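You operate a simulated robot arm through the tools that you are given. There is no shell and no other tool. Be economical: measure what you need, move in short steps, check, and stop when the job is done.

You run a simulated two-armed robot. Do the job below in one go: nothing can be reset, and whatever is moved stays where it is left.

Task
Chill the hot tubes with the plate, then solder the two open joints.
Fine: plate back where it lay; no sound joint comes loose; park the torch and shut the gas.

The check looks at the end state, three seconds after you hand in, the way a careful person would. Anything else that was tipped, shoved, dropped, spilled or broken makes it a failure.

Robot
Two 7-joint arms with two-finger grippers on one trunk, on a base that drives. Base frame: it is fixed to the floor where the robot stands at the start and does not move with it; the origin is under the middle of the robot, x ahead of it, y to its left, z up. Readings come in mm, rad, newtons and seconds.
The left shoulder is at the start at [60, 123, 1020], the right one opposite. With the tool pointing down near the work surface each hand reaches from about 340 to 800 mm from the robot's upright axis, wherever it stands, measured 20 degrees to its own side. Places, roughly: flame knob [500, -700, 900]; turntable knob [500, -200, 900]; yellow gas tap [600, -800, 900]. Payload 1.47 kg a hand.
The TCP of each hand is the grasp point between the finger pads, 16 mm short of the fingertips. In the tool frame z runs along the fingers and y along their closing line. Largest opening 87 mm; the body of the gripper starts 55 mm behind the TCP.
Orientation is that of the tool frame in the base frame, as a unit quaternion [w, x, y, z]. With the fingers straight down and closing along the base's y, the tool's x points along the base's -x, its y along +y and its z along -z.

Tools
- The arms move only by the tool send_rows. It takes "left_increments", "right_increments" or both (then of equal length, played together; a hand with none holds still); each is a list of rows, each an object of numbers (a shift or turn left out is 0, a gripper value left out holds the last): "rx", "ry", "rz": the turn, a rotation vector about the tool's x, y, z in units of 5 degrees (1.0 is 5 degrees); "tx", "ty", "tz": the shift along the tool's x, y, z in units of 40 mm (1.0 is 40 mm); "grip": the gripper command, from -1 (shut) to 1 (fully open), values between in proportion. In form: [{"rx": .., "ry": .., "rz": .., "tx": .., "ty": .., "tz": .., "grip": ..}, ...]. A call has 1 to 12 rows; each row shifts and turns the commanded pose from where the row before left it, along the tool's axes as they then stand. A call with a number of a shift or a turn outside -1 to 1 is refused whole. A row lasts 0.2 s, in which the tool goes at most 50 mm and 0.15 rad; a call with a longer step from one row to the next is refused whole, and so is a gripper value outside its range. A pose out of reach is approached as far as the arm can. The call stops where the force on the tool passes 70 N (or 10 N more than at its start, if that is more) or the arm is blocked; 0.2 s more then pass. Each finger travels about 153 mm/s and halts on what it meets, pressing with about 28 N; the grip force reading is that of the motor and also rises with nothing between the fingers. The clock runs only during rows and for 0.2 s after the last one: add rows that do not move to give the fingers time. It gives the time, the measured TCP pose, the force on the tool (base axes), the opening and the grip force at its end, in the units of the frame above (readings bear some noise), with the torque about the TCP (base axes, N m) and any sound that the robot's microphone picked up, and new pictures: "views" is both (left out), scene, wrist or none (wrist: the cameras of the hands that moved).
- Cameras (640 x 400 px; columns grow to the right, rows downward): "scene" is now at [74.2, -34.9, 1582.7]; the picture's right is [-0.50, -0.86, 0.00], its down [-0.65, 0.38, -0.66] and it looks along [0.57, -0.33, -0.75] (base axes); focal length 262 px, centre (320, 200). "left" rides on the left gripper at [73, -12, -90] in its tool frame; the picture's right is [0.16, 0.99, 0.00], its down [-0.72, 0.12, -0.68] and it looks along [-0.67, 0.11, 0.73] (tool axes); focal length 247 px, centre (320, 200). "right" rides on the right gripper at [73, 12, -90] in its tool frame; the picture's right is [-0.16, 0.99, 0.00], its down [-0.72, -0.12, -0.68] and it looks along [-0.67, -0.11, 0.73] (tool axes); focal length 247 px, centre (320, 200). There is no depth. A picture from a camera that has moved, and an enlarged one, comes with that camera's place and axes in the base frame and with its lens. The place of the scene camera against the robot may be out by one fixed shift of up to 12 mm in any direction.
- raise_lower(by): slides the trunk up (or, below 0, down) by that many mm; the arms and the scene camera ride with it, the base frame stays. It gives what a move gives, with no picture.
- base_move(legs): drives the robot by 1 to 6 legs, each [ahead, left, turn to the left] in mm, mm and rad, along the robot's own axes; the way and the turn of a leg run together, so that a leg with both is an arc; at most 1500 mm and 3.142 rad a leg. The arms and the cameras ride along, it lands a little off, and it stops where it bumps. It gives what a move gives, and a new picture of the scene camera.
- pan_tilt(pan, tilt): turns the head with the scene camera to pan (to the left, within 2.094 rad either way) and tilt (down, from -0.506 to 1.204), counted from straight ahead of the robot. It gives what a move gives, and a new picture of the scene camera.
- enlarge(camera, box): a new picture of the part [left, top, right, bottom] of that camera's present view, enlarged. No time passes.
- job_done(): hands the job in; it is judged then, once.

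Go step by step. Nothing tells you exact positions but the pictures and the camera data: compare them with the known pose of the tool, close in by small moves and look again before you grip or let go. The budget is 120 turns and 260 pictures, counting those below and the enlarged ones. Unless the task says otherwise, let go and move clear before handing in, and close with one line.

The tools are called after "Request:" as name(argument=value, ...) on one line, values as JSON. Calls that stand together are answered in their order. send_rows: Moves the arms, as the interface text tells. Its arguments: {"type":"object","properties":{"left_increments":{"type":"array","items":{"type":"object","properties":{"rx":{"type":"number"},"ry":{"type":"number"},"rz":{"type":"number"},"tx":{"type":"number"},"ty":{"type":"number"},"tz":{"type":"number"},"grip":{"type":"number"}}}},"right_increments":{"type":"array","items":{"type":"object","properties":{"rx":{"type":"number"},"ry":{"type":"number"},"rz":{"type":"number"},"tx":{"type":"number"},"ty":{"type":"number"},"tz":{"type":"number"},"grip":{"type":"number"}}}},"views":{"type":"string","enum":["both","scene","wrist","none"]}},"required":[]} The other tools are called the same way: raise_lower (by) slides the trunk up or down; base_move (legs) drives the base; pan_tilt (pan, tilt) turns the head that bears the scene camera; enlarge (camera, box) takes an enlarged picture of a part of a camera's view; job_done () hands the job in.

At the start:

```text
time: 0.0
left_ee_pos: [497.8, -41.9, 1246.7]
left_tool_rot: [0.001, 0.0, 1.0, 0.0]
left_wrist_force: [-0.2, -0.1, 0.3]
left_moment: [-0.01, 0.0, -0.02]
left_width: 86.9
left_gripper_force: 0.0
right_ee_pos: [416.4, -489.6, 1195.4]
right_tool_rot: [0.0, 0.0, 1.0, -0.001]
right_wrist_force: [-0.3, 0.3, -0.7]
right_moment: [0.04, -0.01, -0.03]
right_width: 87.1
right_gripper_force: 0.1
trunk travel left (down, up): [-175.0, 55.0]
robot x, y, heading: [-0.9, 0.8, -0.002]
head pan, tilt: [-0.527, 0.846]
```

scene: 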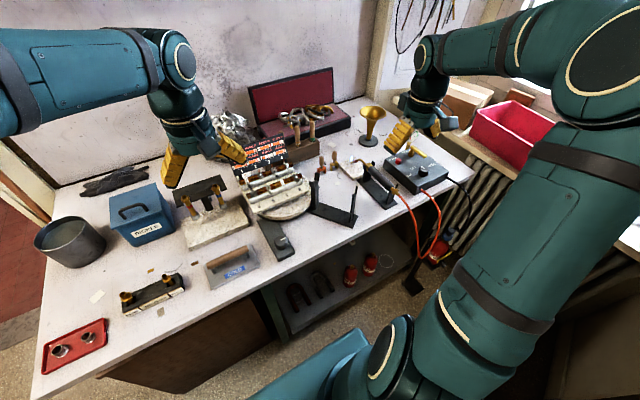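
right: 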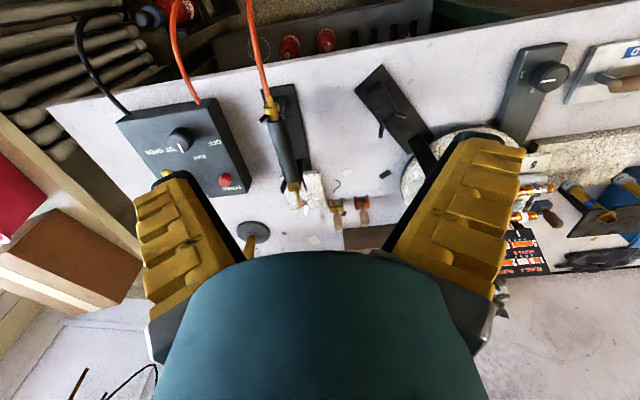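
left: 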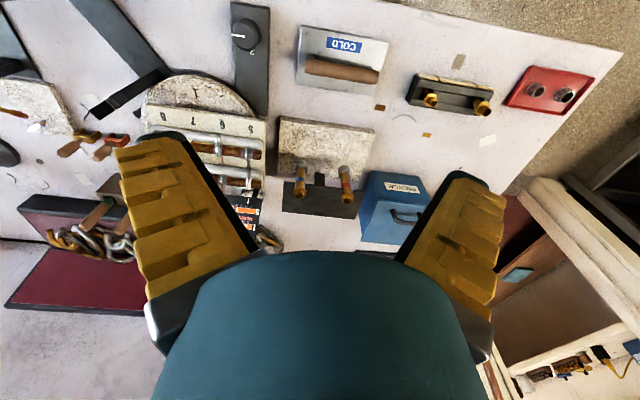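

I see a bench with a turntable carrying tubes, a torch on a stand, a control box, a cold plate and various other things. First I look closer at the parts.

Request:
enlarge(camera="scene", box=[160, 120, 340, 230])

Request:
enlarge(camera="scene", box=[300, 90, 480, 230])

Request:
enlarge(camera="left", box=[80, 0, 400, 250])

Request:
enlarge(camera="right", box=[100, 40, 420, 260])

```text
3.56 times, centred on (250, 175) of scene
camera zoom: at [74.2, -34.9, 1582.7], right [-0.5, -0.86, 0.0], down [-0.65, 0.38, -0.66], along [0.57, -0.33, -0.75], focal length 930 px, centre (569, 289)
```

zoom: 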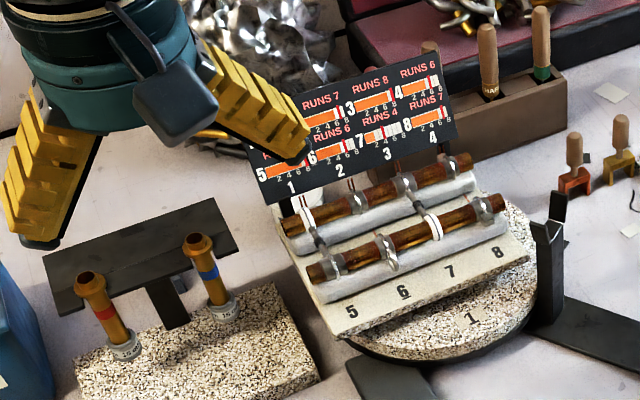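

```text
2.86 times, centred on (390, 160) of scene
camera zoom: at [74.2, -34.9, 1582.7], right [-0.5, -0.86, 0.0], down [-0.65, 0.38, -0.66], along [0.57, -0.33, -0.75], focal length 748 px, centre (120, 314)
```

zoom: 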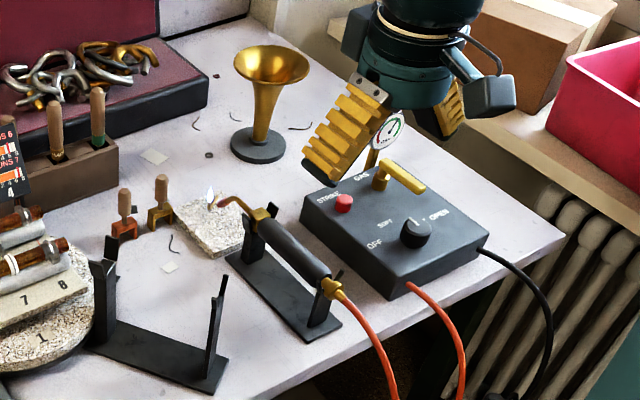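

```text
1.60 times, centred on (240, 125) of left
camera zoom: at [425.8, -55.1, 1335.3], right [-0.16, 0.99, 0.0], down [0.72, 0.12, 0.68], along [0.67, 0.11, -0.73], focal length 395 px, centre (448, 320)
```

zoom: 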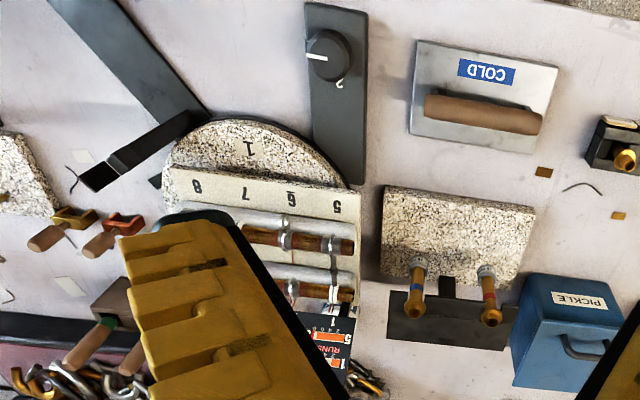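

```text
1.82 times, centred on (260, 150) of right
camera zoom: at [343.3, -477.5, 1285.6], right [0.16, 0.99, 0.0], down [0.72, -0.12, 0.68], along [0.67, -0.11, -0.73], focal length 449 px, centre (429, 291)
```

zoom: 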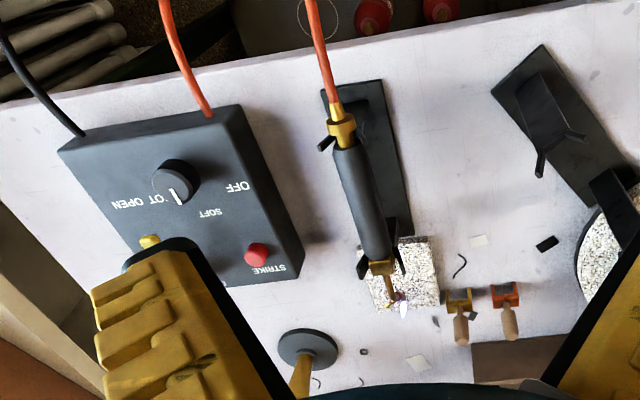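

The left hand covers the gauge card. I move it aside to the left and look at the card and the turntable with enlarged pictures.

Request:
send_rows(left_increments=[{"ty": 1}, {"ty": 1}, {"ty": 1}, {"ty": 1}, {"ty": 1}, {"ty": 0.5}], views="none")

Request:
enlarge(camera="scene", box=[220, 125, 320, 195])

Request:
enlarge(camera="scene", box=[230, 150, 390, 270])

Request:
enlarge(camera="scene", box=[30, 200, 270, 380])

Request:
enlarge(camera="right", box=[350, 40, 640, 280])

```text
time: 1.4
left_ee_pos: [497.8, 178.0, 1243.9]
left_tool_rot: [0.0, 0.0, 1.0, 0.001]
left_wrist_force: [0.5, -0.7, 0.4]
left_moment: [-0.02, 0.0, -0.01]
left_width: 86.7
left_gripper_force: 0.0
right_ee_pos: [416.7, -489.6, 1195.7]
right_tool_rot: [0.0, 0.0, 1.0, 0.0]
right_wrist_force: [-0.8, -0.5, 0.0]
right_moment: [0.03, 0.02, 0.01]
right_width: 86.9
right_gripper_force: 0.0
trunk travel left (down, up): [-175.0, 55.0]
robot x, y, heading: [-2.3, 3.3, 0.001]
head pan, tilt: [-0.527, 0.846]
```

```text
5.71 times, centred on (270, 160) of scene
camera zoom: at [74.2, -34.8, 1582.7], right [-0.5, -0.86, 0.0], down [-0.65, 0.38, -0.66], along [0.57, -0.33, -0.75], focal length 1495 px, centre (606, 429)
```

zoom: 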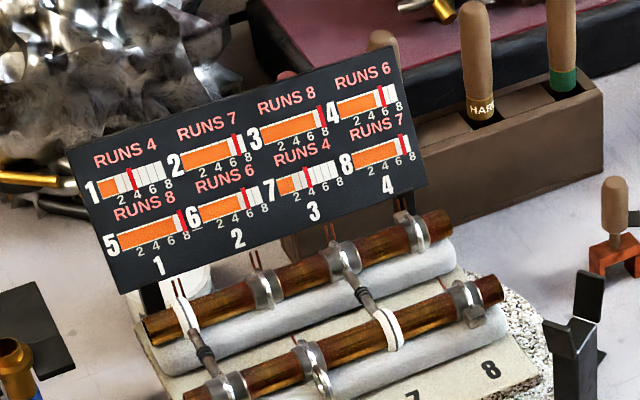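

```text
3.33 times, centred on (310, 210) of scene
camera zoom: at [74.2, -34.8, 1582.7], right [-0.5, -0.86, 0.0], down [-0.65, 0.38, -0.66], along [0.57, -0.33, -0.75], focal length 872 px, centre (353, 167)
```

zoom: 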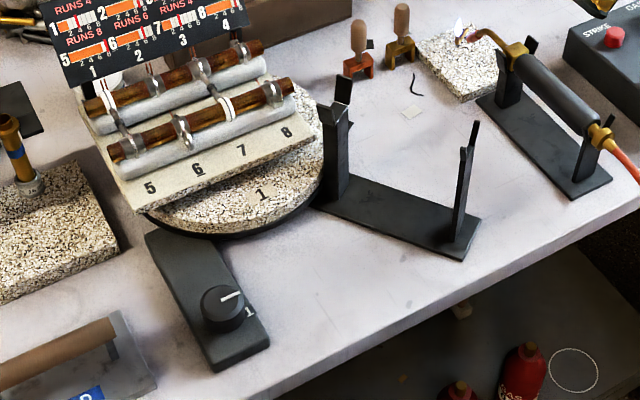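

```text
2.22 times, centred on (150, 290) of scene
camera zoom: at [74.2, -34.8, 1582.7], right [-0.5, -0.86, 0.0], down [-0.65, 0.38, -0.66], along [0.57, -0.33, -0.75], focal length 582 px, centre (698, 0)
```

zoom: 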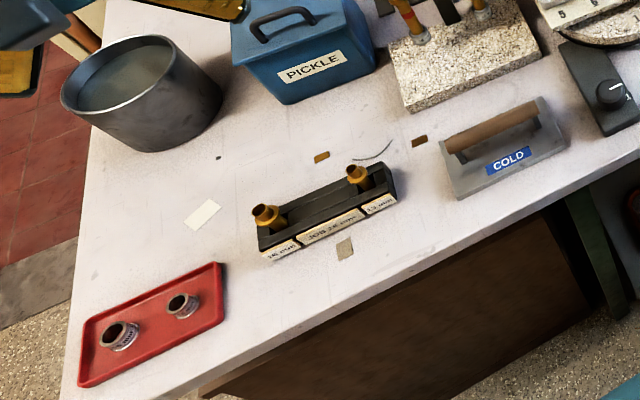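

```text
1.67 times, centred on (495, 160) of right
camera zoom: at [343.3, -477.4, 1285.7], right [0.16, 0.99, 0.0], down [0.72, -0.12, 0.68], along [0.67, -0.11, -0.73], focal length 412 px, centre (28, 267)
```

zoom: 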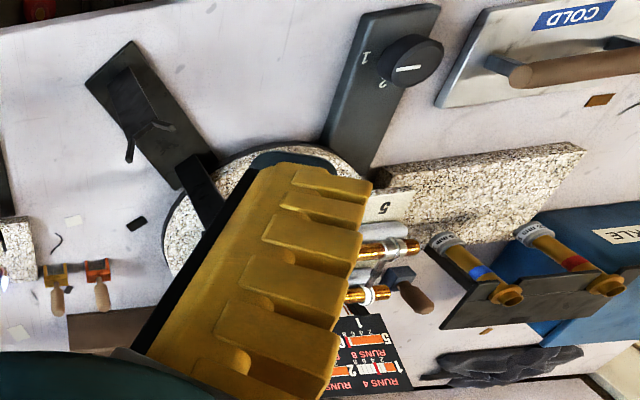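

I look in more detail at the gauges, the joints, the control box and the turntable knob.

Request:
enlarge(camera="scene", box=[228, 132, 294, 174])

Request:
enlarge(camera="scene", box=[238, 158, 316, 216])

Request:
enlarge(camera="scene", box=[380, 120, 460, 200])

Request:
enlarge(camera="scene", box=[330, 140, 420, 215])

Request:
enlarge(camera="right", box=[110, 90, 270, 200])

```text
9.52 times, centred on (261, 153) of scene
camera zoom: at [74.2, -34.8, 1582.7], right [-0.5, -0.86, 0.0], down [-0.65, 0.38, -0.66], along [0.57, -0.33, -0.75], focal length 2492 px, centre (882, 648)
```

zoom: 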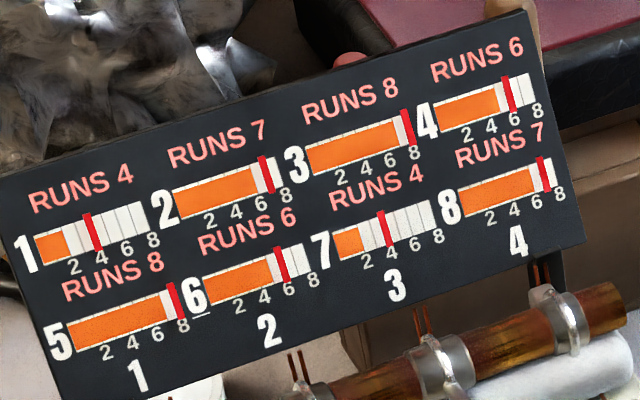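

```text
6.90 times, centred on (277, 187) of scene
camera zoom: at [74.2, -34.8, 1582.7], right [-0.5, -0.86, 0.0], down [-0.65, 0.38, -0.66], along [0.57, -0.33, -0.75], focal length 1805 px, centre (617, 290)
```

zoom: 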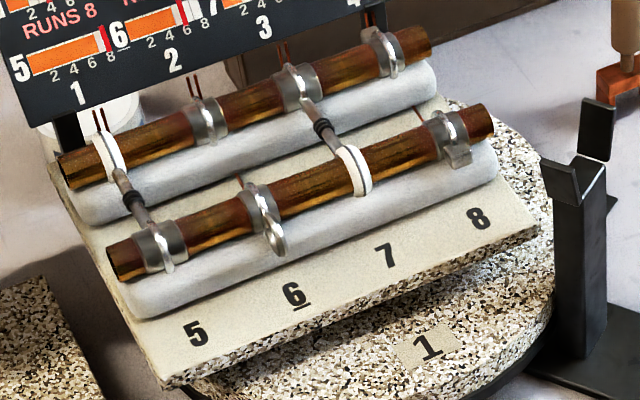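

```text
5.00 times, centred on (420, 160) of scene
camera zoom: at [74.2, -34.8, 1582.7], right [-0.5, -0.86, 0.0], down [-0.65, 0.38, -0.66], along [0.57, -0.33, -0.75], focal length 1308 px, centre (-180, 400)
```

zoom: 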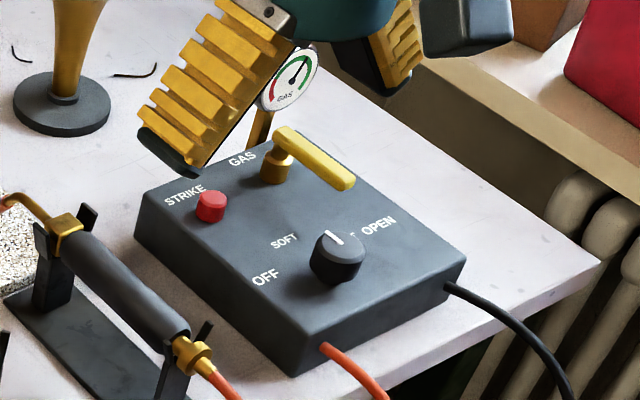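

```text
5.33 times, centred on (375, 178) of scene
camera zoom: at [74.2, -34.8, 1582.7], right [-0.5, -0.86, 0.0], down [-0.65, 0.38, -0.66], along [0.57, -0.33, -0.75], focal length 1396 px, centre (27, 320)
```

zoom: 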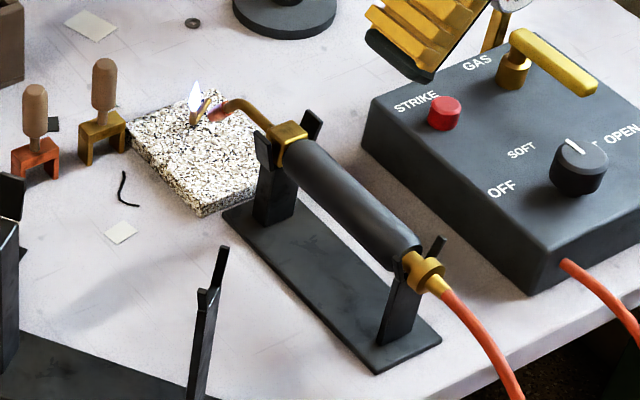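

```text
3.64 times, centred on (190, 145) of right
camera zoom: at [343.3, -477.4, 1285.7], right [0.16, 0.99, 0.0], down [0.72, -0.12, 0.68], along [0.67, -0.11, -0.73], focal length 898 px, centre (793, 400)
```

zoom: 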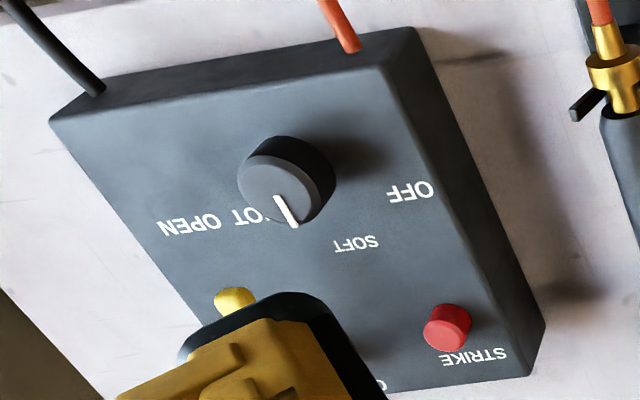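

Joints 1 and 7 (white rings, "RUNS 4") look like the open ones; every sound joint's bar is close below its run mark. I check the solder block, clips and other labels.

Request:
enlarge(camera="scene", box=[285, 115, 345, 175])

Request:
enlarge(camera="scene", box=[250, 170, 290, 196])

Request:
enlarge(camera="scene", box=[255, 210, 315, 265])

Request:
enlarge(camera="scene", box=[115, 260, 195, 320])

Request:
pan_tilt(pan=-0.3, tilt=0.7)

```text
6.67 times, centred on (315, 145) of scene
camera zoom: at [74.2, -34.8, 1582.7], right [-0.5, -0.86, 0.0], down [-0.65, 0.38, -0.66], along [0.57, -0.33, -0.75], focal length 1744 px, centre (353, 567)
```

zoom: 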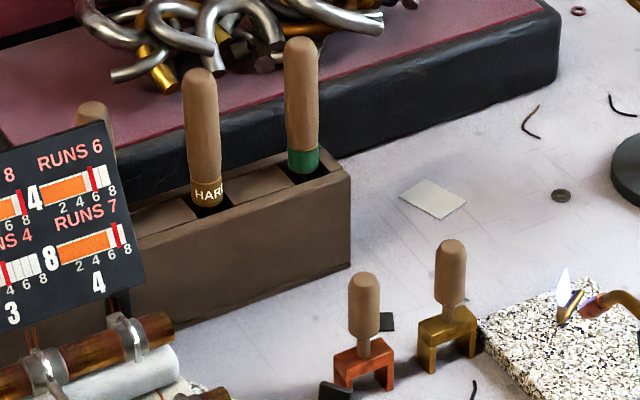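

```text
15.38 times, centred on (270, 183) of scene
camera zoom: at [74.2, -34.8, 1582.7], right [-0.5, -0.86, 0.0], down [-0.65, 0.38, -0.66], along [0.57, -0.33, -0.75], focal length 4026 px, centre (1089, 462)
```

zoom: 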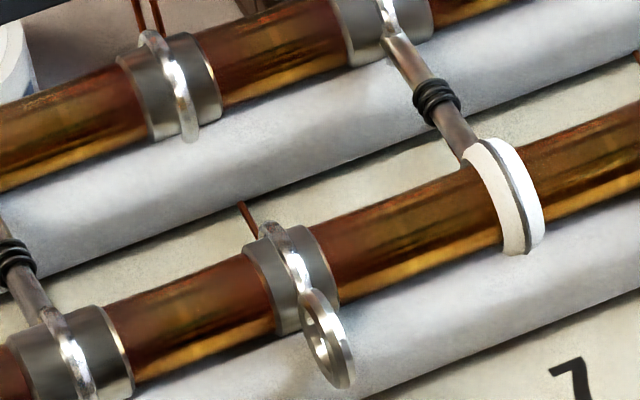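

```text
7.27 times, centred on (285, 238) of scene
camera zoom: at [74.2, -34.8, 1582.7], right [-0.5, -0.86, 0.0], down [-0.65, 0.38, -0.66], along [0.57, -0.33, -0.75], focal length 1903 px, centre (574, -73)
```

zoom: 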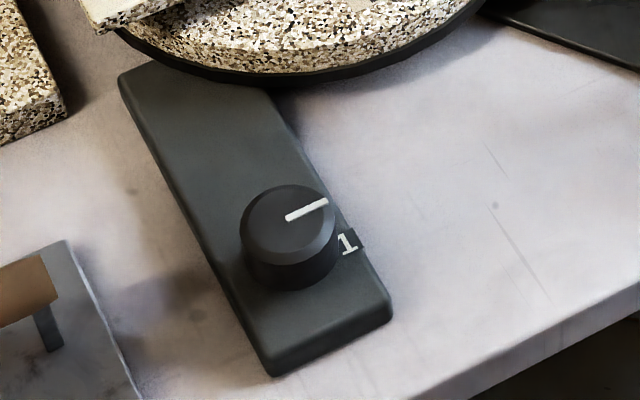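

```text
6.67 times, centred on (155, 290) of scene
camera zoom: at [74.2, -34.8, 1582.7], right [-0.5, -0.86, 0.0], down [-0.65, 0.38, -0.66], along [0.57, -0.33, -0.75], focal length 1744 px, centre (1420, -400)
```

zoom: 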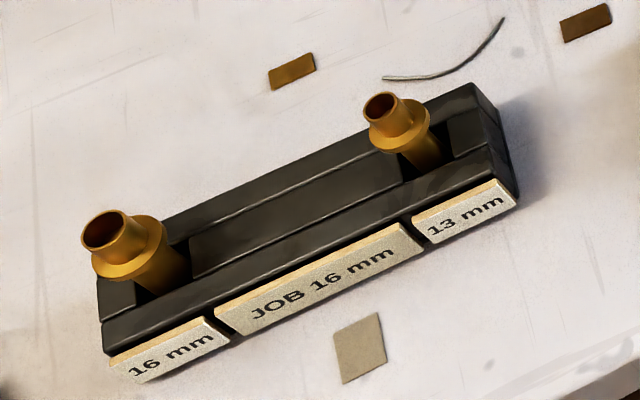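

```text
time: 2.1
left_ee_pos: [500.3, 179.4, 1245.2]
left_tool_rot: [0.0, 0.0, 1.0, 0.001]
left_wrist_force: [-0.1, 1.0, 0.2]
left_moment: [0.03, -0.01, -0.02]
left_width: 87.1
left_gripper_force: 0.1
right_ee_pos: [417.0, -490.1, 1195.9]
right_tool_rot: [0.0, 0.0, 1.0, 0.0]
right_wrist_force: [0.4, 0.0, 0.3]
right_moment: [0.02, -0.02, 0.01]
right_width: 87.2
right_gripper_force: 0.0
trunk travel left (down, up): [-175.0, 55.0]
robot x, y, heading: [0.2, 4.5, -0.0]
head pan, tilt: [-0.3, 0.7]
camera scene: at [87.6, -20.5, 1594.6], right [-0.3, -0.96, 0.0], down [-0.62, 0.19, -0.76], along [0.73, -0.23, -0.64], focal length 262 px, centre (320, 200)
```

scene: 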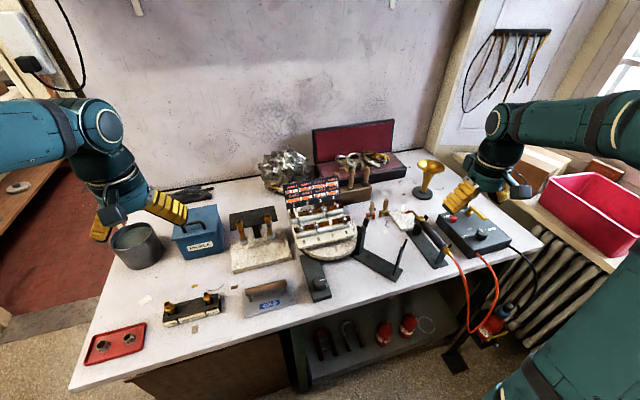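

The plate lies around [520, 0] with its handle along y, and the tubes run along y around [752, -225], near the end of the reach. I drive a little closer and to the right, then look again.

Request:
base_move(legs=[[70, -70, 0]])

```text
time: 3.4
left_ee_pos: [569.4, 108.0, 1244.0]
left_tool_rot: [0.0, 0.0, 1.0, 0.001]
left_wrist_force: [-0.2, -0.5, -0.8]
left_moment: [-0.01, 0.0, 0.0]
left_width: 86.8
left_gripper_force: 0.0
right_ee_pos: [486.1, -559.4, 1196.2]
right_tool_rot: [0.0, 0.0, 1.0, 0.001]
right_wrist_force: [0.1, -0.1, 0.4]
right_moment: [-0.01, 0.02, 0.02]
right_width: 87.1
right_gripper_force: 0.2
trunk travel left (down, up): [-175.0, 55.0]
robot x, y, heading: [71.3, -68.4, -0.004]
head pan, tilt: [-0.3, 0.7]
camera scene: at [158.0, -91.1, 1594.6], right [-0.3, -0.96, 0.0], down [-0.62, 0.19, -0.76], along [0.73, -0.23, -0.64], focal length 262 px, centre (320, 200)
```

scene: 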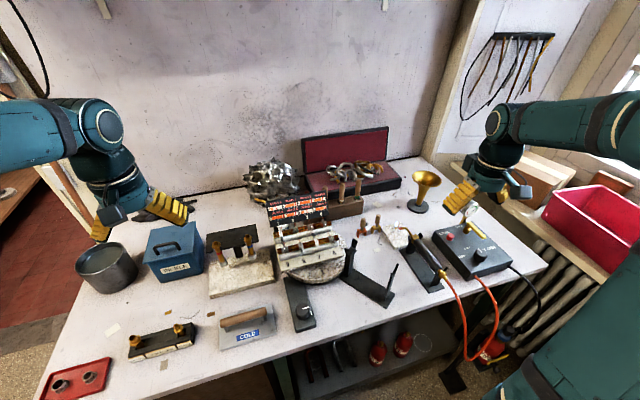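

I bring the right hand over the plate (left hand goes further aside).

Request:
send_rows(right_increments=[{"ty": 1}, {"ty": 1}, {"ty": 1}, {"ty": 1}, {"ty": 1}, {"ty": 1}, {"ty": 1}, {"ty": 1}, {"ty": 1}, {"ty": 1}, {"ty": 1}, {"ty": 1}], left_increments=[{"ty": 1}, {"ty": 1}, {"ty": 1}, {"ty": 1}, {"ty": 1}, {"ty": 0}, {"ty": 0}, {"ty": 0}, {"ty": 0}, {"ty": 0}, {"ty": 0}, {"ty": 0}], views="none")

Request:
send_rows(right_increments=[{"rz": -1, "tz": 0.3}, {"rz": -1, "tz": 0.3}, {"rz": -1, "tz": 0.3}, {"rz": -1, "tz": 0.3}, {"rz": -1, "tz": 0.3}, {"rz": -1, "tz": 0.3}, {"rz": -1, "tz": 0.3}, {"rz": -1, "tz": 0.3}, {"rz": -1, "tz": 0.3}, {"rz": -1, "tz": 0.3}, {"rz": -1}, {"rz": -1}], views="none")

Request:
send_rows(right_increments=[{"rz": -1}, {"rz": -1}, {"rz": -1}, {"rz": -1}, {"rz": -1}, {"rz": -1}], views="both")

```text
time: 6.0
left_ee_pos: [567.5, 308.7, 1243.7]
left_tool_rot: [0.0, 0.001, 1.0, -0.001]
left_wrist_force: [-0.5, -0.9, -0.1]
left_moment: [-0.01, -0.02, 0.02]
left_width: 86.9
left_gripper_force: 0.2
right_ee_pos: [486.6, -78.9, 1195.3]
right_tool_rot: [0.0, -0.001, 1.0, 0.0]
right_wrist_force: [0.5, 0.1, 0.2]
right_moment: [-0.03, -0.01, 0.0]
right_width: 86.9
right_gripper_force: 0.0
trunk travel left (down, up): [-175.0, 55.0]
robot x, y, heading: [72.0, -69.7, -0.003]
head pan, tilt: [-0.3, 0.7]
```

```text
time: 8.6
left_ee_pos: [568.1, 308.7, 1245.3]
left_tool_rot: [0.0, 0.001, 1.0, 0.0]
left_wrist_force: [0.1, -0.2, -0.5]
left_moment: [-0.01, 0.0, 0.0]
left_width: 86.7
left_gripper_force: 0.0
right_ee_pos: [487.5, -79.9, 1074.8]
right_tool_rot: [0.0, -0.501, 0.866, 0.0]
right_wrist_force: [0.3, -0.1, 0.2]
right_moment: [0.02, -0.02, -0.01]
right_width: 87.0
right_gripper_force: 0.1
trunk travel left (down, up): [-175.0, 55.0]
robot x, y, heading: [70.4, -66.6, -0.003]
head pan, tilt: [-0.3, 0.7]
```

```text
time: 10.0
left_ee_pos: [567.1, 308.9, 1245.3]
left_tool_rot: [0.0, 0.001, 1.0, 0.0]
left_wrist_force: [0.2, 0.2, 0.0]
left_moment: [0.01, 0.01, 0.02]
left_width: 86.9
left_gripper_force: 0.0
right_ee_pos: [487.2, -79.9, 1075.8]
right_tool_rot: [0.0, 0.708, -0.706, 0.0]
right_wrist_force: [-0.2, -0.7, -0.2]
right_moment: [-0.02, 0.01, 0.03]
right_width: 86.8
right_gripper_force: 0.1
trunk travel left (down, up): [-175.0, 55.0]
robot x, y, heading: [72.7, -71.1, 0.001]
head pan, tilt: [-0.3, 0.7]
camera scene: at [157.3, -90.5, 1594.7], right [-0.3, -0.96, 0.0], down [-0.62, 0.19, -0.76], along [0.73, -0.23, -0.64], focal length 262 px, centre (320, 200)
camera right: at [474.6, -151.8, 1166.1], right [-0.99, 0.16, 0.0], down [0.11, 0.72, 0.68], along [0.11, 0.67, -0.73], focal length 247 px, centre (320, 200)
```

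scene: 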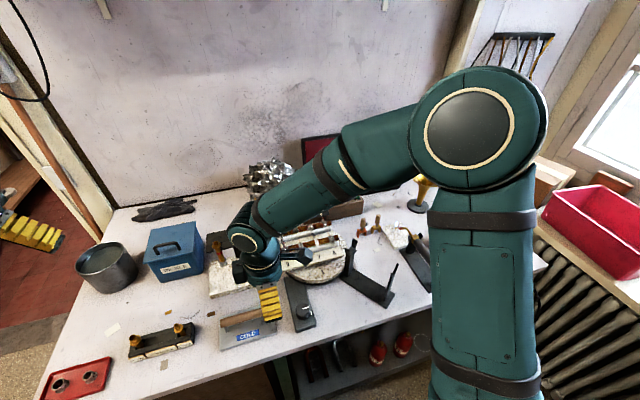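
right: 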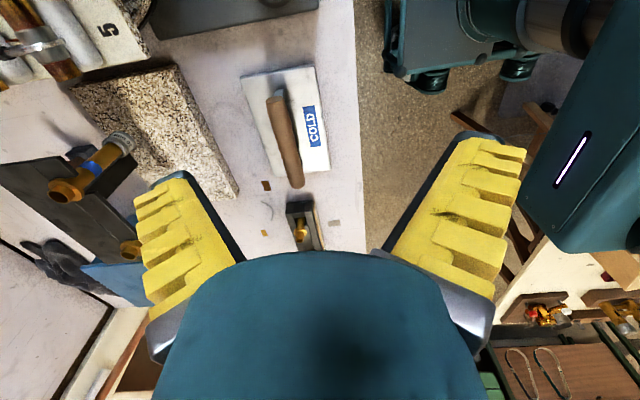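

The handle runs along y at about x=541, y from -63 to 60. I move over its middle and lower partway to check.

Request:
send_rows(right_increments=[{"ty": -0.7, "tx": -0.7}, {"ty": -0.65, "tx": -0.65}, {"tx": -0.6}, {"tz": 1}, {"tz": 1}, {"tz": 0.6}], views="both")

Request:
enlarge(camera="right", box=[180, 0, 460, 200])

Request:
enlarge(camera="scene", box=[205, 230, 325, 360])

```text
time: 11.4
left_ee_pos: [566.8, 307.3, 1245.6]
left_tool_rot: [0.001, 0.001, 1.0, -0.001]
left_wrist_force: [0.0, 0.5, 0.4]
left_moment: [-0.03, -0.01, 0.01]
left_width: 87.1
left_gripper_force: 0.1
right_ee_pos: [540.3, -3.3, 971.9]
right_tool_rot: [0.001, -0.707, 0.707, 0.0]
right_wrist_force: [0.1, 0.0, -0.3]
right_moment: [0.0, -0.02, 0.0]
right_width: 87.1
right_gripper_force: 0.0
trunk travel left (down, up): [-175.0, 55.0]
robot x, y, heading: [71.8, -73.1, -0.001]
head pan, tilt: [-0.3, 0.7]
camera scene: at [157.6, -90.6, 1594.7], right [-0.3, -0.96, 0.0], down [-0.62, 0.19, -0.76], along [0.73, -0.23, -0.64], focal length 262 px, centre (320, 200)
camera right: at [527.9, -74.6, 1062.1], right [-0.99, 0.16, 0.0], down [0.12, 0.72, 0.68], along [0.11, 0.67, -0.73], focal length 247 px, centre (320, 200)
```

scene: 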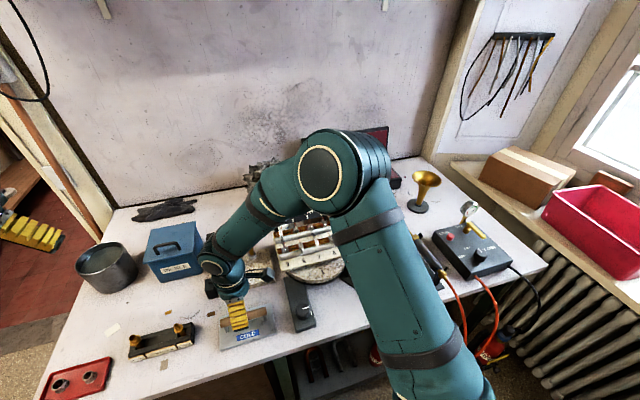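
right: 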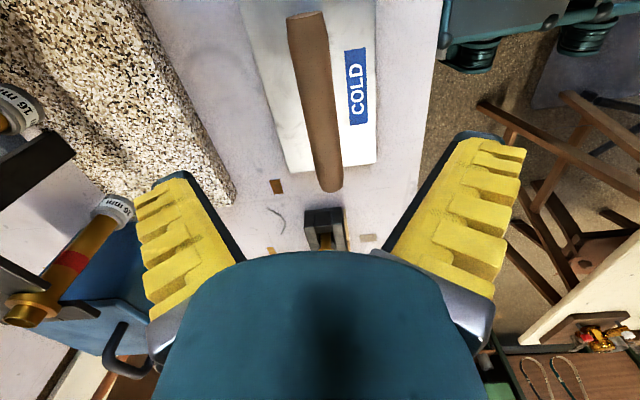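

```text
2.00 times, centred on (320, 100) of right
camera zoom: at [527.9, -74.6, 1062.1], right [-0.99, 0.16, 0.0], down [0.12, 0.72, 0.68], along [0.11, 0.67, -0.73], focal length 494 px, centre (320, 400)
```

zoom: 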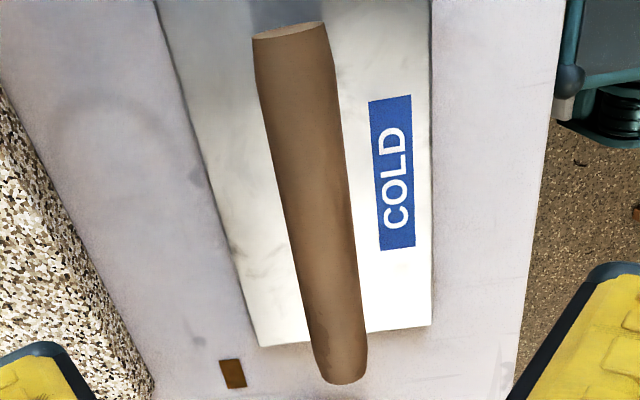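

```text
3.08 times, centred on (265, 295) of scene
camera zoom: at [157.6, -90.6, 1594.7], right [-0.3, -0.96, 0.0], down [-0.62, 0.19, -0.76], along [0.73, -0.23, -0.64], focal length 805 px, centre (489, -92)
```

zoom: 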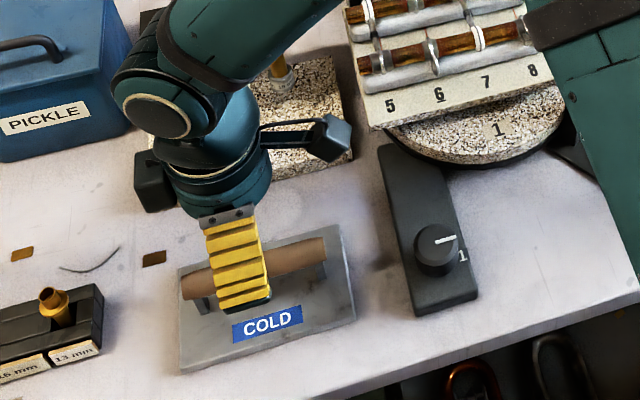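

The handle is at x≈540, z≈895, the plate spans y about -70..69 and x 497..582. I lower to the handle and look before gripping.

Request:
send_rows(right_increments=[{"tz": 0.8}, {"tz": 0.6}, {"tz": 0.5}], views="none")

Request:
enlarge(camera="scene", box=[215, 260, 295, 360])

```text
time: 12.2
left_ee_pos: [567.9, 308.2, 1244.9]
left_tool_rot: [0.0, -0.001, 1.0, -0.001]
left_wrist_force: [1.0, -0.3, 0.7]
left_moment: [0.0, 0.02, 0.0]
left_width: 87.1
left_gripper_force: 0.0
right_ee_pos: [538.5, -0.8, 895.2]
right_tool_rot: [0.0, -0.707, 0.708, -0.001]
right_wrist_force: [0.0, 0.0, 0.2]
right_moment: [0.02, 0.0, 0.01]
right_width: 87.0
right_gripper_force: 0.2
trunk travel left (down, up): [-175.0, 55.0]
robot x, y, heading: [72.5, -69.6, -0.0]
head pan, tilt: [-0.3, 0.7]
```

```text
4.00 times, centred on (255, 310) of scene
camera zoom: at [157.9, -90.3, 1594.6], right [-0.3, -0.96, 0.0], down [-0.62, 0.19, -0.76], along [0.73, -0.23, -0.64], focal length 1047 px, centre (580, -240)
```

zoom: 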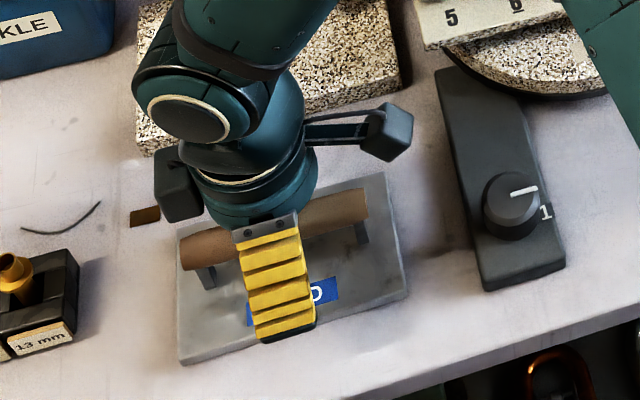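

The fingers straddle the handle. I grip.

Request:
send_rows(right_increments=[{"grip": -1}, {"grip": -1}, {"grip": -1}, {"grip": -1}], views="none")

Request:
enlarge(camera="scene", box=[215, 260, 295, 360])

```text
time: 13.2
left_ee_pos: [567.5, 307.8, 1245.8]
left_tool_rot: [0.0, 0.0, 1.0, 0.0]
left_wrist_force: [0.2, -0.5, -0.5]
left_moment: [-0.02, 0.01, 0.03]
left_width: 86.6
left_gripper_force: 0.0
right_ee_pos: [540.2, -2.7, 895.3]
right_tool_rot: [0.0, -0.707, 0.707, 0.0]
right_wrist_force: [0.3, -0.3, -0.5]
right_moment: [0.01, -0.01, 0.0]
right_width: 18.3
right_gripper_force: 28.0
trunk travel left (down, up): [-175.0, 55.0]
robot x, y, heading: [68.6, -68.5, -0.003]
head pan, tilt: [-0.3, 0.7]
```

```text
4.00 times, centred on (255, 310) of scene
camera zoom: at [157.4, -90.5, 1594.7], right [-0.3, -0.96, 0.0], down [-0.62, 0.19, -0.76], along [0.73, -0.23, -0.64], focal length 1047 px, centre (580, -240)
```

zoom: 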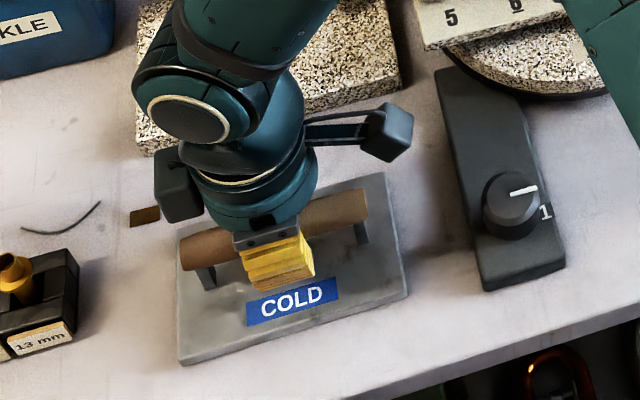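

Gripped. I lift and check that the plate comes along.

Request:
send_rows(right_increments=[{"tz": -0.3}, {"tz": -0.6}, {"tz": -1}, {"tz": -1}, {"tz": -1}], views="both")

```text
time: 14.4
left_ee_pos: [566.9, 307.4, 1243.7]
left_tool_rot: [0.001, -0.001, 1.0, 0.001]
left_wrist_force: [0.2, 0.6, 0.1]
left_moment: [0.0, -0.01, 0.05]
left_width: 87.2
left_gripper_force: 0.2
right_ee_pos: [537.8, -1.6, 1052.7]
right_tool_rot: [0.0, 0.707, -0.707, 0.0]
right_wrist_force: [-0.5, -0.2, -4.3]
right_moment: [0.01, -0.02, 0.03]
right_width: 16.9
right_gripper_force: 27.3
trunk travel left (down, up): [-175.0, 55.0]
robot x, y, heading: [69.9, -71.0, -0.002]
head pan, tilt: [-0.3, 0.7]
camera scene: at [156.6, -90.7, 1594.7], right [-0.3, -0.96, 0.0], down [-0.61, 0.19, -0.77], along [0.73, -0.23, -0.64], focal length 262 px, centre (320, 200)
camera right: at [525.1, -73.7, 1142.6], right [-0.99, 0.16, 0.0], down [0.12, 0.72, 0.68], along [0.11, 0.67, -0.73], focal length 247 px, centre (320, 200)
```

scene: 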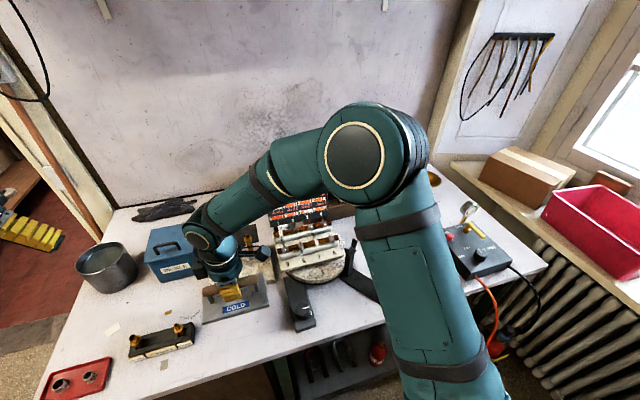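
right: 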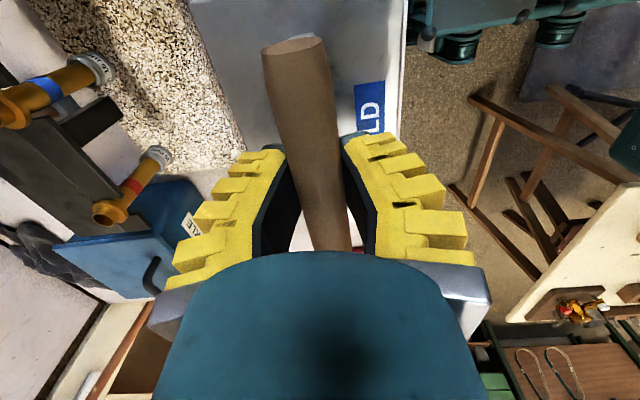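

The plate is held. To get tube heights I use the left wrist camera, turned toward the turntable, from two places.

Request:
send_rows(left_increments=[{"rz": 1}, {"rz": 1}, {"rz": 1}, {"rz": 1}, {"rz": 1}, {"rz": 1}, {"rz": 1}, {"rz": 1}, {"rz": 1}, {"rz": 1}, {"rz": 1}], views="wrist")

Request:
send_rows(left_increments=[{"tz": 1, "tx": -0.3}, {"tz": 1, "tx": -0.3}, {"tz": 1, "tx": -0.3}, {"tz": 1, "tx": -0.3}], views="wrist")

```text
time: 16.8
left_ee_pos: [568.5, 309.0, 1245.0]
left_tool_rot: [0.0, 0.463, 0.887, 0.0]
left_wrist_force: [0.8, -0.9, -0.3]
left_moment: [-0.02, 0.01, 0.01]
left_width: 87.0
left_gripper_force: 0.1
right_ee_pos: [538.2, -0.8, 1052.5]
right_tool_rot: [0.0, -0.707, 0.708, 0.0]
right_wrist_force: [0.2, -0.1, -5.0]
right_moment: [-0.01, 0.04, -0.05]
right_width: 17.1
right_gripper_force: 28.1
trunk travel left (down, up): [-175.0, 55.0]
robot x, y, heading: [67.9, -67.4, 0.003]
head pan, tilt: [-0.3, 0.7]
camera left: at [517.6, 360.9, 1333.9], right [0.72, 0.69, 0.0], down [0.51, -0.53, 0.68], along [0.47, -0.49, -0.73], focal length 247 px, centre (320, 200)
```

left: 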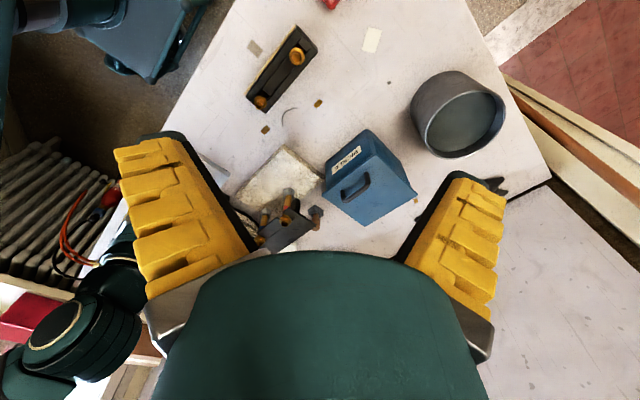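

```text
time: 17.8
left_ee_pos: [597.4, 267.7, 1083.7]
left_tool_rot: [0.001, 0.462, 0.887, 0.0]
left_wrist_force: [0.4, -1.0, -0.3]
left_moment: [0.0, 0.01, -0.04]
left_width: 86.9
left_gripper_force: 0.0
right_ee_pos: [540.2, -1.5, 1050.9]
right_tool_rot: [0.0, 0.707, -0.707, -0.001]
right_wrist_force: [-0.8, 0.3, -4.7]
right_moment: [-0.01, 0.04, 0.0]
right_width: 17.1
right_gripper_force: 28.1
trunk travel left (down, up): [-175.0, 55.0]
robot x, y, heading: [67.8, -67.8, 0.002]
head pan, tilt: [-0.3, 0.7]
camera left: at [546.6, 318.7, 1172.6], right [0.72, 0.7, 0.0], down [0.51, -0.53, 0.68], along [0.47, -0.49, -0.73], focal length 247 px, centre (320, 200)
```

left: 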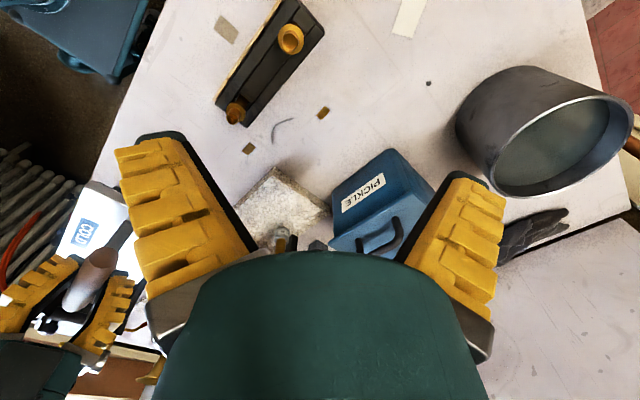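

The palm hides the tubes from there. I raise the left hand again and use the trunk travel for a second scene view to triangulate heights.

Request:
send_rows(left_increments=[{"tz": -1, "tx": 0.3}, {"tz": -1, "tx": 0.3}, {"tz": -1, "tx": 0.3}, {"tz": -1, "tx": 0.3}], views="none")

Request:
enlarge(camera="scene", box=[262, 190, 358, 290])

Request:
raise_lower(by=-120)

Request:
enlarge(camera="scene", box=[262, 160, 358, 260])

```text
time: 18.8
left_ee_pos: [567.2, 306.8, 1246.1]
left_tool_rot: [0.0, 0.462, 0.887, 0.0]
left_wrist_force: [0.4, -0.5, -1.2]
left_moment: [0.0, -0.02, 0.0]
left_width: 87.2
left_gripper_force: 0.0
right_ee_pos: [537.9, -1.3, 1052.2]
right_tool_rot: [0.0, -0.707, 0.707, 0.0]
right_wrist_force: [-0.8, 0.3, -4.3]
right_moment: [0.01, 0.0, -0.01]
right_width: 17.1
right_gripper_force: 28.2
trunk travel left (down, up): [-175.0, 55.0]
robot x, y, heading: [69.8, -69.0, 0.006]
head pan, tilt: [-0.3, 0.7]
```

```text
4.00 times, centred on (310, 240) of scene
camera zoom: at [156.8, -90.5, 1594.7], right [-0.3, -0.96, 0.0], down [-0.61, 0.19, -0.77], along [0.73, -0.23, -0.64], focal length 1047 px, centre (360, 40)
```

zoom: 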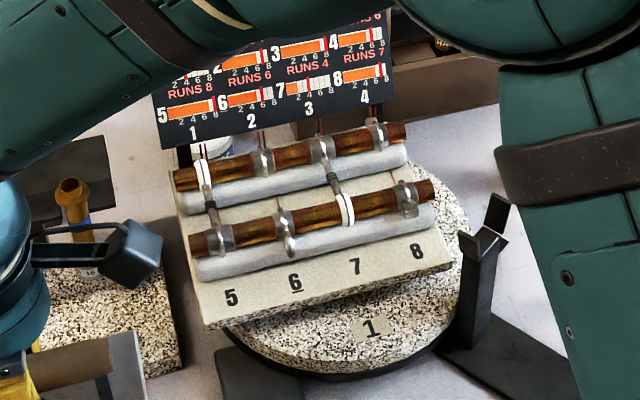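

```text
time: 20.3
left_ee_pos: [568.6, 307.8, 1126.2]
left_tool_rot: [0.0, 0.462, 0.887, 0.0]
left_wrist_force: [0.2, -0.4, 0.4]
left_moment: [0.0, 0.02, 0.04]
left_width: 86.7
left_gripper_force: 0.0
right_ee_pos: [538.2, -2.2, 932.1]
right_tool_rot: [-0.001, -0.707, 0.707, 0.0]
right_wrist_force: [0.4, 0.3, -4.5]
right_moment: [0.0, -0.03, 0.01]
right_width: 17.1
right_gripper_force: 27.6
trunk travel left (down, up): [-55.0, 175.0]
robot x, y, heading: [68.6, -70.1, -0.003]
head pan, tilt: [-0.3, 0.7]
```

```text
4.00 times, centred on (310, 210) of scene
camera zoom: at [157.4, -90.5, 1474.8], right [-0.3, -0.96, 0.0], down [-0.62, 0.19, -0.76], along [0.73, -0.23, -0.64], focal length 1047 px, centre (360, 160)
```

zoom: 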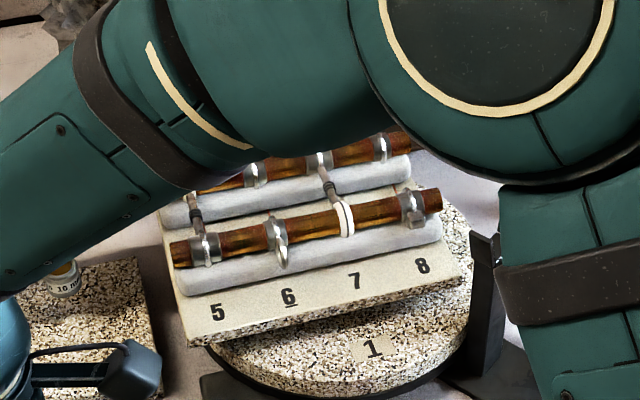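

The tubes lie at about z≈955, x≈688 and x≈750, y -116 to -315. I carry the plate high, first to the right, then forward over the tubes.

Request:
raise_lower(by=120)

Request:
send_rows(right_increments=[{"tz": -0.7}, {"tz": -0.6}, {"tx": 1}, {"tx": 1}, {"tx": 1}, {"tx": 1}, {"tx": 0.9}, {"tx": 0.4}, {"ty": -1}, {"ty": -1}, {"ty": -0.5}], views="both")

```text
time: 21.8
left_ee_pos: [567.3, 307.3, 1244.4]
left_tool_rot: [0.0, 0.462, 0.887, 0.0]
left_wrist_force: [-0.5, -0.1, -0.5]
left_moment: [-0.02, -0.01, 0.0]
left_width: 86.8
left_gripper_force: 0.1
right_ee_pos: [538.7, -1.5, 1051.5]
right_tool_rot: [0.0, -0.707, 0.707, 0.0]
right_wrist_force: [0.1, -0.1, -4.6]
right_moment: [-0.01, 0.01, 0.04]
right_width: 17.1
right_gripper_force: 27.5
trunk travel left (down, up): [-175.0, 55.0]
robot x, y, heading: [68.0, -65.7, -0.002]
head pan, tilt: [-0.3, 0.7]
```

```text
time: 24.2
left_ee_pos: [568.9, 307.8, 1246.0]
left_tool_rot: [0.0, 0.461, 0.887, 0.0]
left_wrist_force: [0.5, -0.4, -0.2]
left_moment: [0.03, 0.01, -0.01]
left_width: 86.8
left_gripper_force: 0.1
right_ee_pos: [637.4, -212.9, 1104.4]
right_tool_rot: [0.0, -0.706, 0.708, 0.001]
right_wrist_force: [-0.3, 0.0, -4.7]
right_moment: [0.02, -0.02, 0.01]
right_width: 17.3
right_gripper_force: 27.6
trunk travel left (down, up): [-175.0, 55.0]
robot x, y, heading: [69.8, -69.6, 0.002]
head pan, tilt: [-0.3, 0.7]
camera scene: at [158.3, -90.4, 1594.6], right [-0.3, -0.96, 0.0], down [-0.62, 0.19, -0.76], along [0.73, -0.23, -0.64], focal length 262 px, centre (320, 200)
camera right: at [625.5, -286.4, 1193.5], right [-0.99, 0.16, 0.0], down [0.12, 0.72, 0.68], along [0.11, 0.67, -0.73], focal length 247 px, centre (320, 200)
```

scene: 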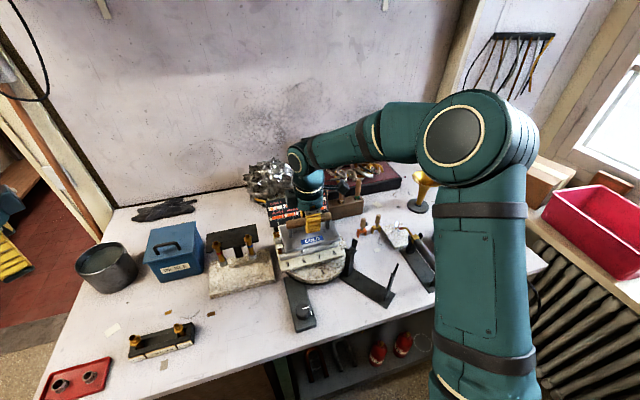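
right: 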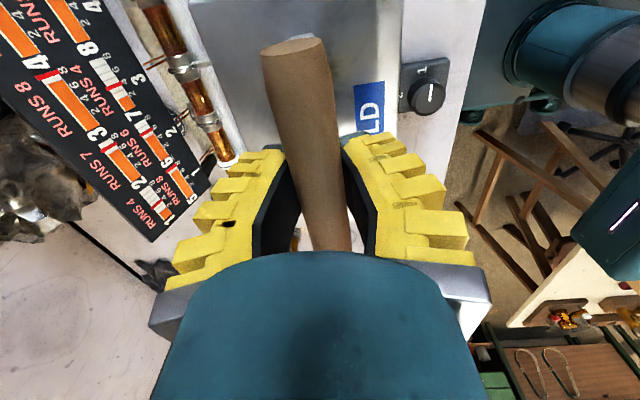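

Clearances to the card look fine. I go forward to x≈720 and lower to just above the tubes.

Request:
send_rows(right_increments=[{"ty": -0.7}, {"ty": -0.7}, {"ty": -0.6}, {"tz": 0.5}, {"tz": 0.5}, {"tz": 0.3}], views="both")

Request:
enlarge(camera="scene", box=[250, 190, 350, 280])

```text
time: 25.6
left_ee_pos: [568.3, 306.2, 1246.2]
left_tool_rot: [0.001, 0.462, 0.887, 0.001]
left_wrist_force: [0.1, 0.0, -0.2]
left_moment: [0.03, 0.04, 0.0]
left_width: 87.0
left_gripper_force: 0.0
right_ee_pos: [720.1, -213.2, 1051.4]
right_tool_rot: [0.001, 0.708, -0.707, -0.001]
right_wrist_force: [0.0, -0.6, -4.7]
right_moment: [0.01, -0.02, 0.01]
right_width: 17.0
right_gripper_force: 28.5
trunk travel left (down, up): [-175.0, 55.0]
robot x, y, heading: [73.8, -69.8, -0.0]
head pan, tilt: [-0.3, 0.7]
camera scene: at [157.9, -90.6, 1594.6], right [-0.3, -0.96, 0.0], down [-0.62, 0.19, -0.76], along [0.73, -0.23, -0.64], focal length 262 px, centre (320, 200)
camera right: at [707.3, -284.9, 1140.9], right [-0.99, 0.16, 0.0], down [0.12, 0.72, 0.68], along [0.11, 0.67, -0.73], focal length 247 px, centre (320, 200)
```

scene: 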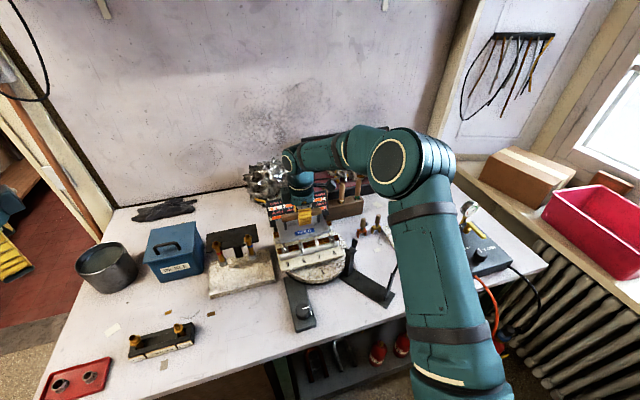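
right: 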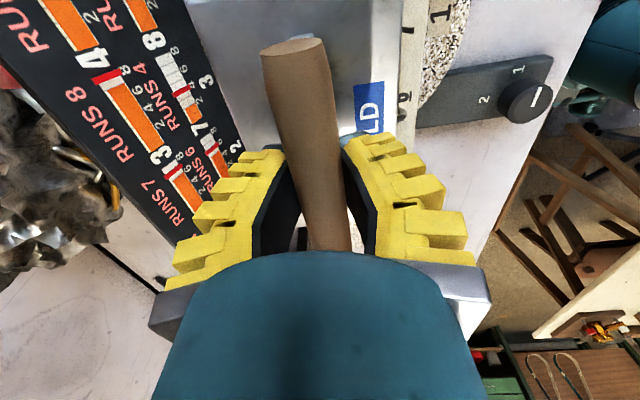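

```text
4.44 times, centred on (300, 235) of scene
camera zoom: at [157.9, -90.6, 1594.6], right [-0.3, -0.96, 0.0], down [-0.62, 0.19, -0.76], along [0.73, -0.23, -0.64], focal length 1163 px, centre (409, 44)
```

zoom: 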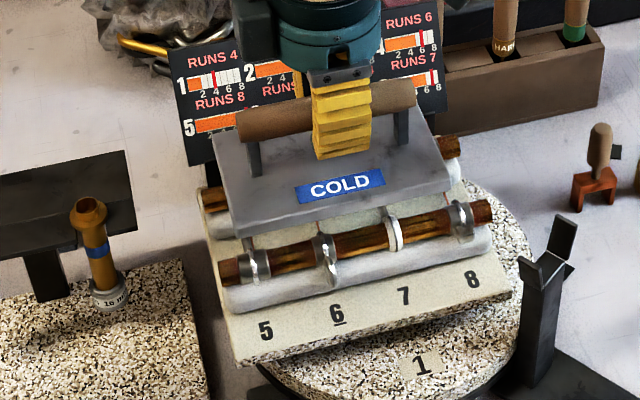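

The plate is well placed above both tubes. I shift it a little right and lower gently in stages, watching the force.

Request:
send_rows(right_increments=[{"tx": 0.15}, {"tz": 0.3}, {"tz": 0.2}], views="none")

Request:
send_rows(right_increments=[{"tz": 0.12}, {"tz": 0.0}], views="none")

Request:
enlarge(camera="scene", box=[250, 190, 350, 280])

```text
time: 26.4
left_ee_pos: [568.5, 307.2, 1244.9]
left_tool_rot: [0.0, 0.462, 0.887, 0.0]
left_wrist_force: [0.6, 0.0, -0.4]
left_moment: [0.02, 0.02, 0.01]
left_width: 87.0
left_gripper_force: 0.1
right_ee_pos: [719.2, -219.7, 1032.5]
right_tool_rot: [-0.001, 0.707, -0.707, 0.0]
right_wrist_force: [0.8, 0.1, -5.4]
right_moment: [0.0, 0.02, 0.01]
right_width: 16.9
right_gripper_force: 27.6
trunk travel left (down, up): [-175.0, 55.0]
robot x, y, heading: [70.3, -68.1, 0.0]
head pan, tilt: [-0.3, 0.7]
```

```text
time: 27.0
left_ee_pos: [568.0, 307.6, 1244.8]
left_tool_rot: [0.0, 0.462, 0.887, 0.0]
left_wrist_force: [-0.2, 0.3, 0.8]
left_moment: [-0.01, 0.0, 0.01]
left_width: 86.9
left_gripper_force: 0.0
right_ee_pos: [719.7, -219.2, 1027.8]
right_tool_rot: [0.0, -0.707, 0.708, 0.0]
right_wrist_force: [0.2, 0.0, -4.9]
right_moment: [0.01, 0.01, -0.01]
right_width: 17.0
right_gripper_force: 27.8
trunk travel left (down, up): [-175.0, 55.0]
robot x, y, heading: [71.2, -70.8, 0.004]
head pan, tilt: [-0.3, 0.7]
```

```text
4.44 times, centred on (300, 235) of scene
camera zoom: at [157.6, -90.6, 1594.7], right [-0.3, -0.96, 0.0], down [-0.62, 0.19, -0.76], along [0.73, -0.23, -0.64], focal length 1163 px, centre (409, 44)
```

zoom: 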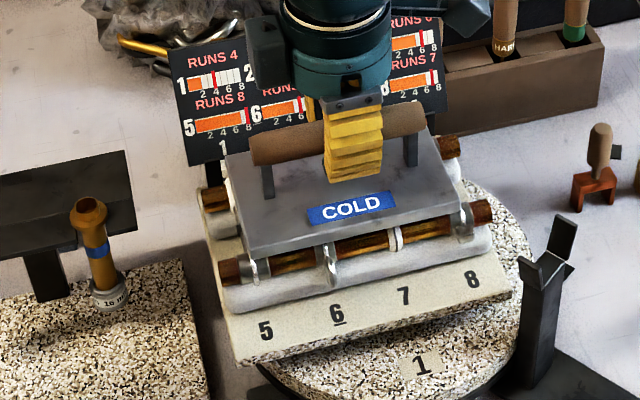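

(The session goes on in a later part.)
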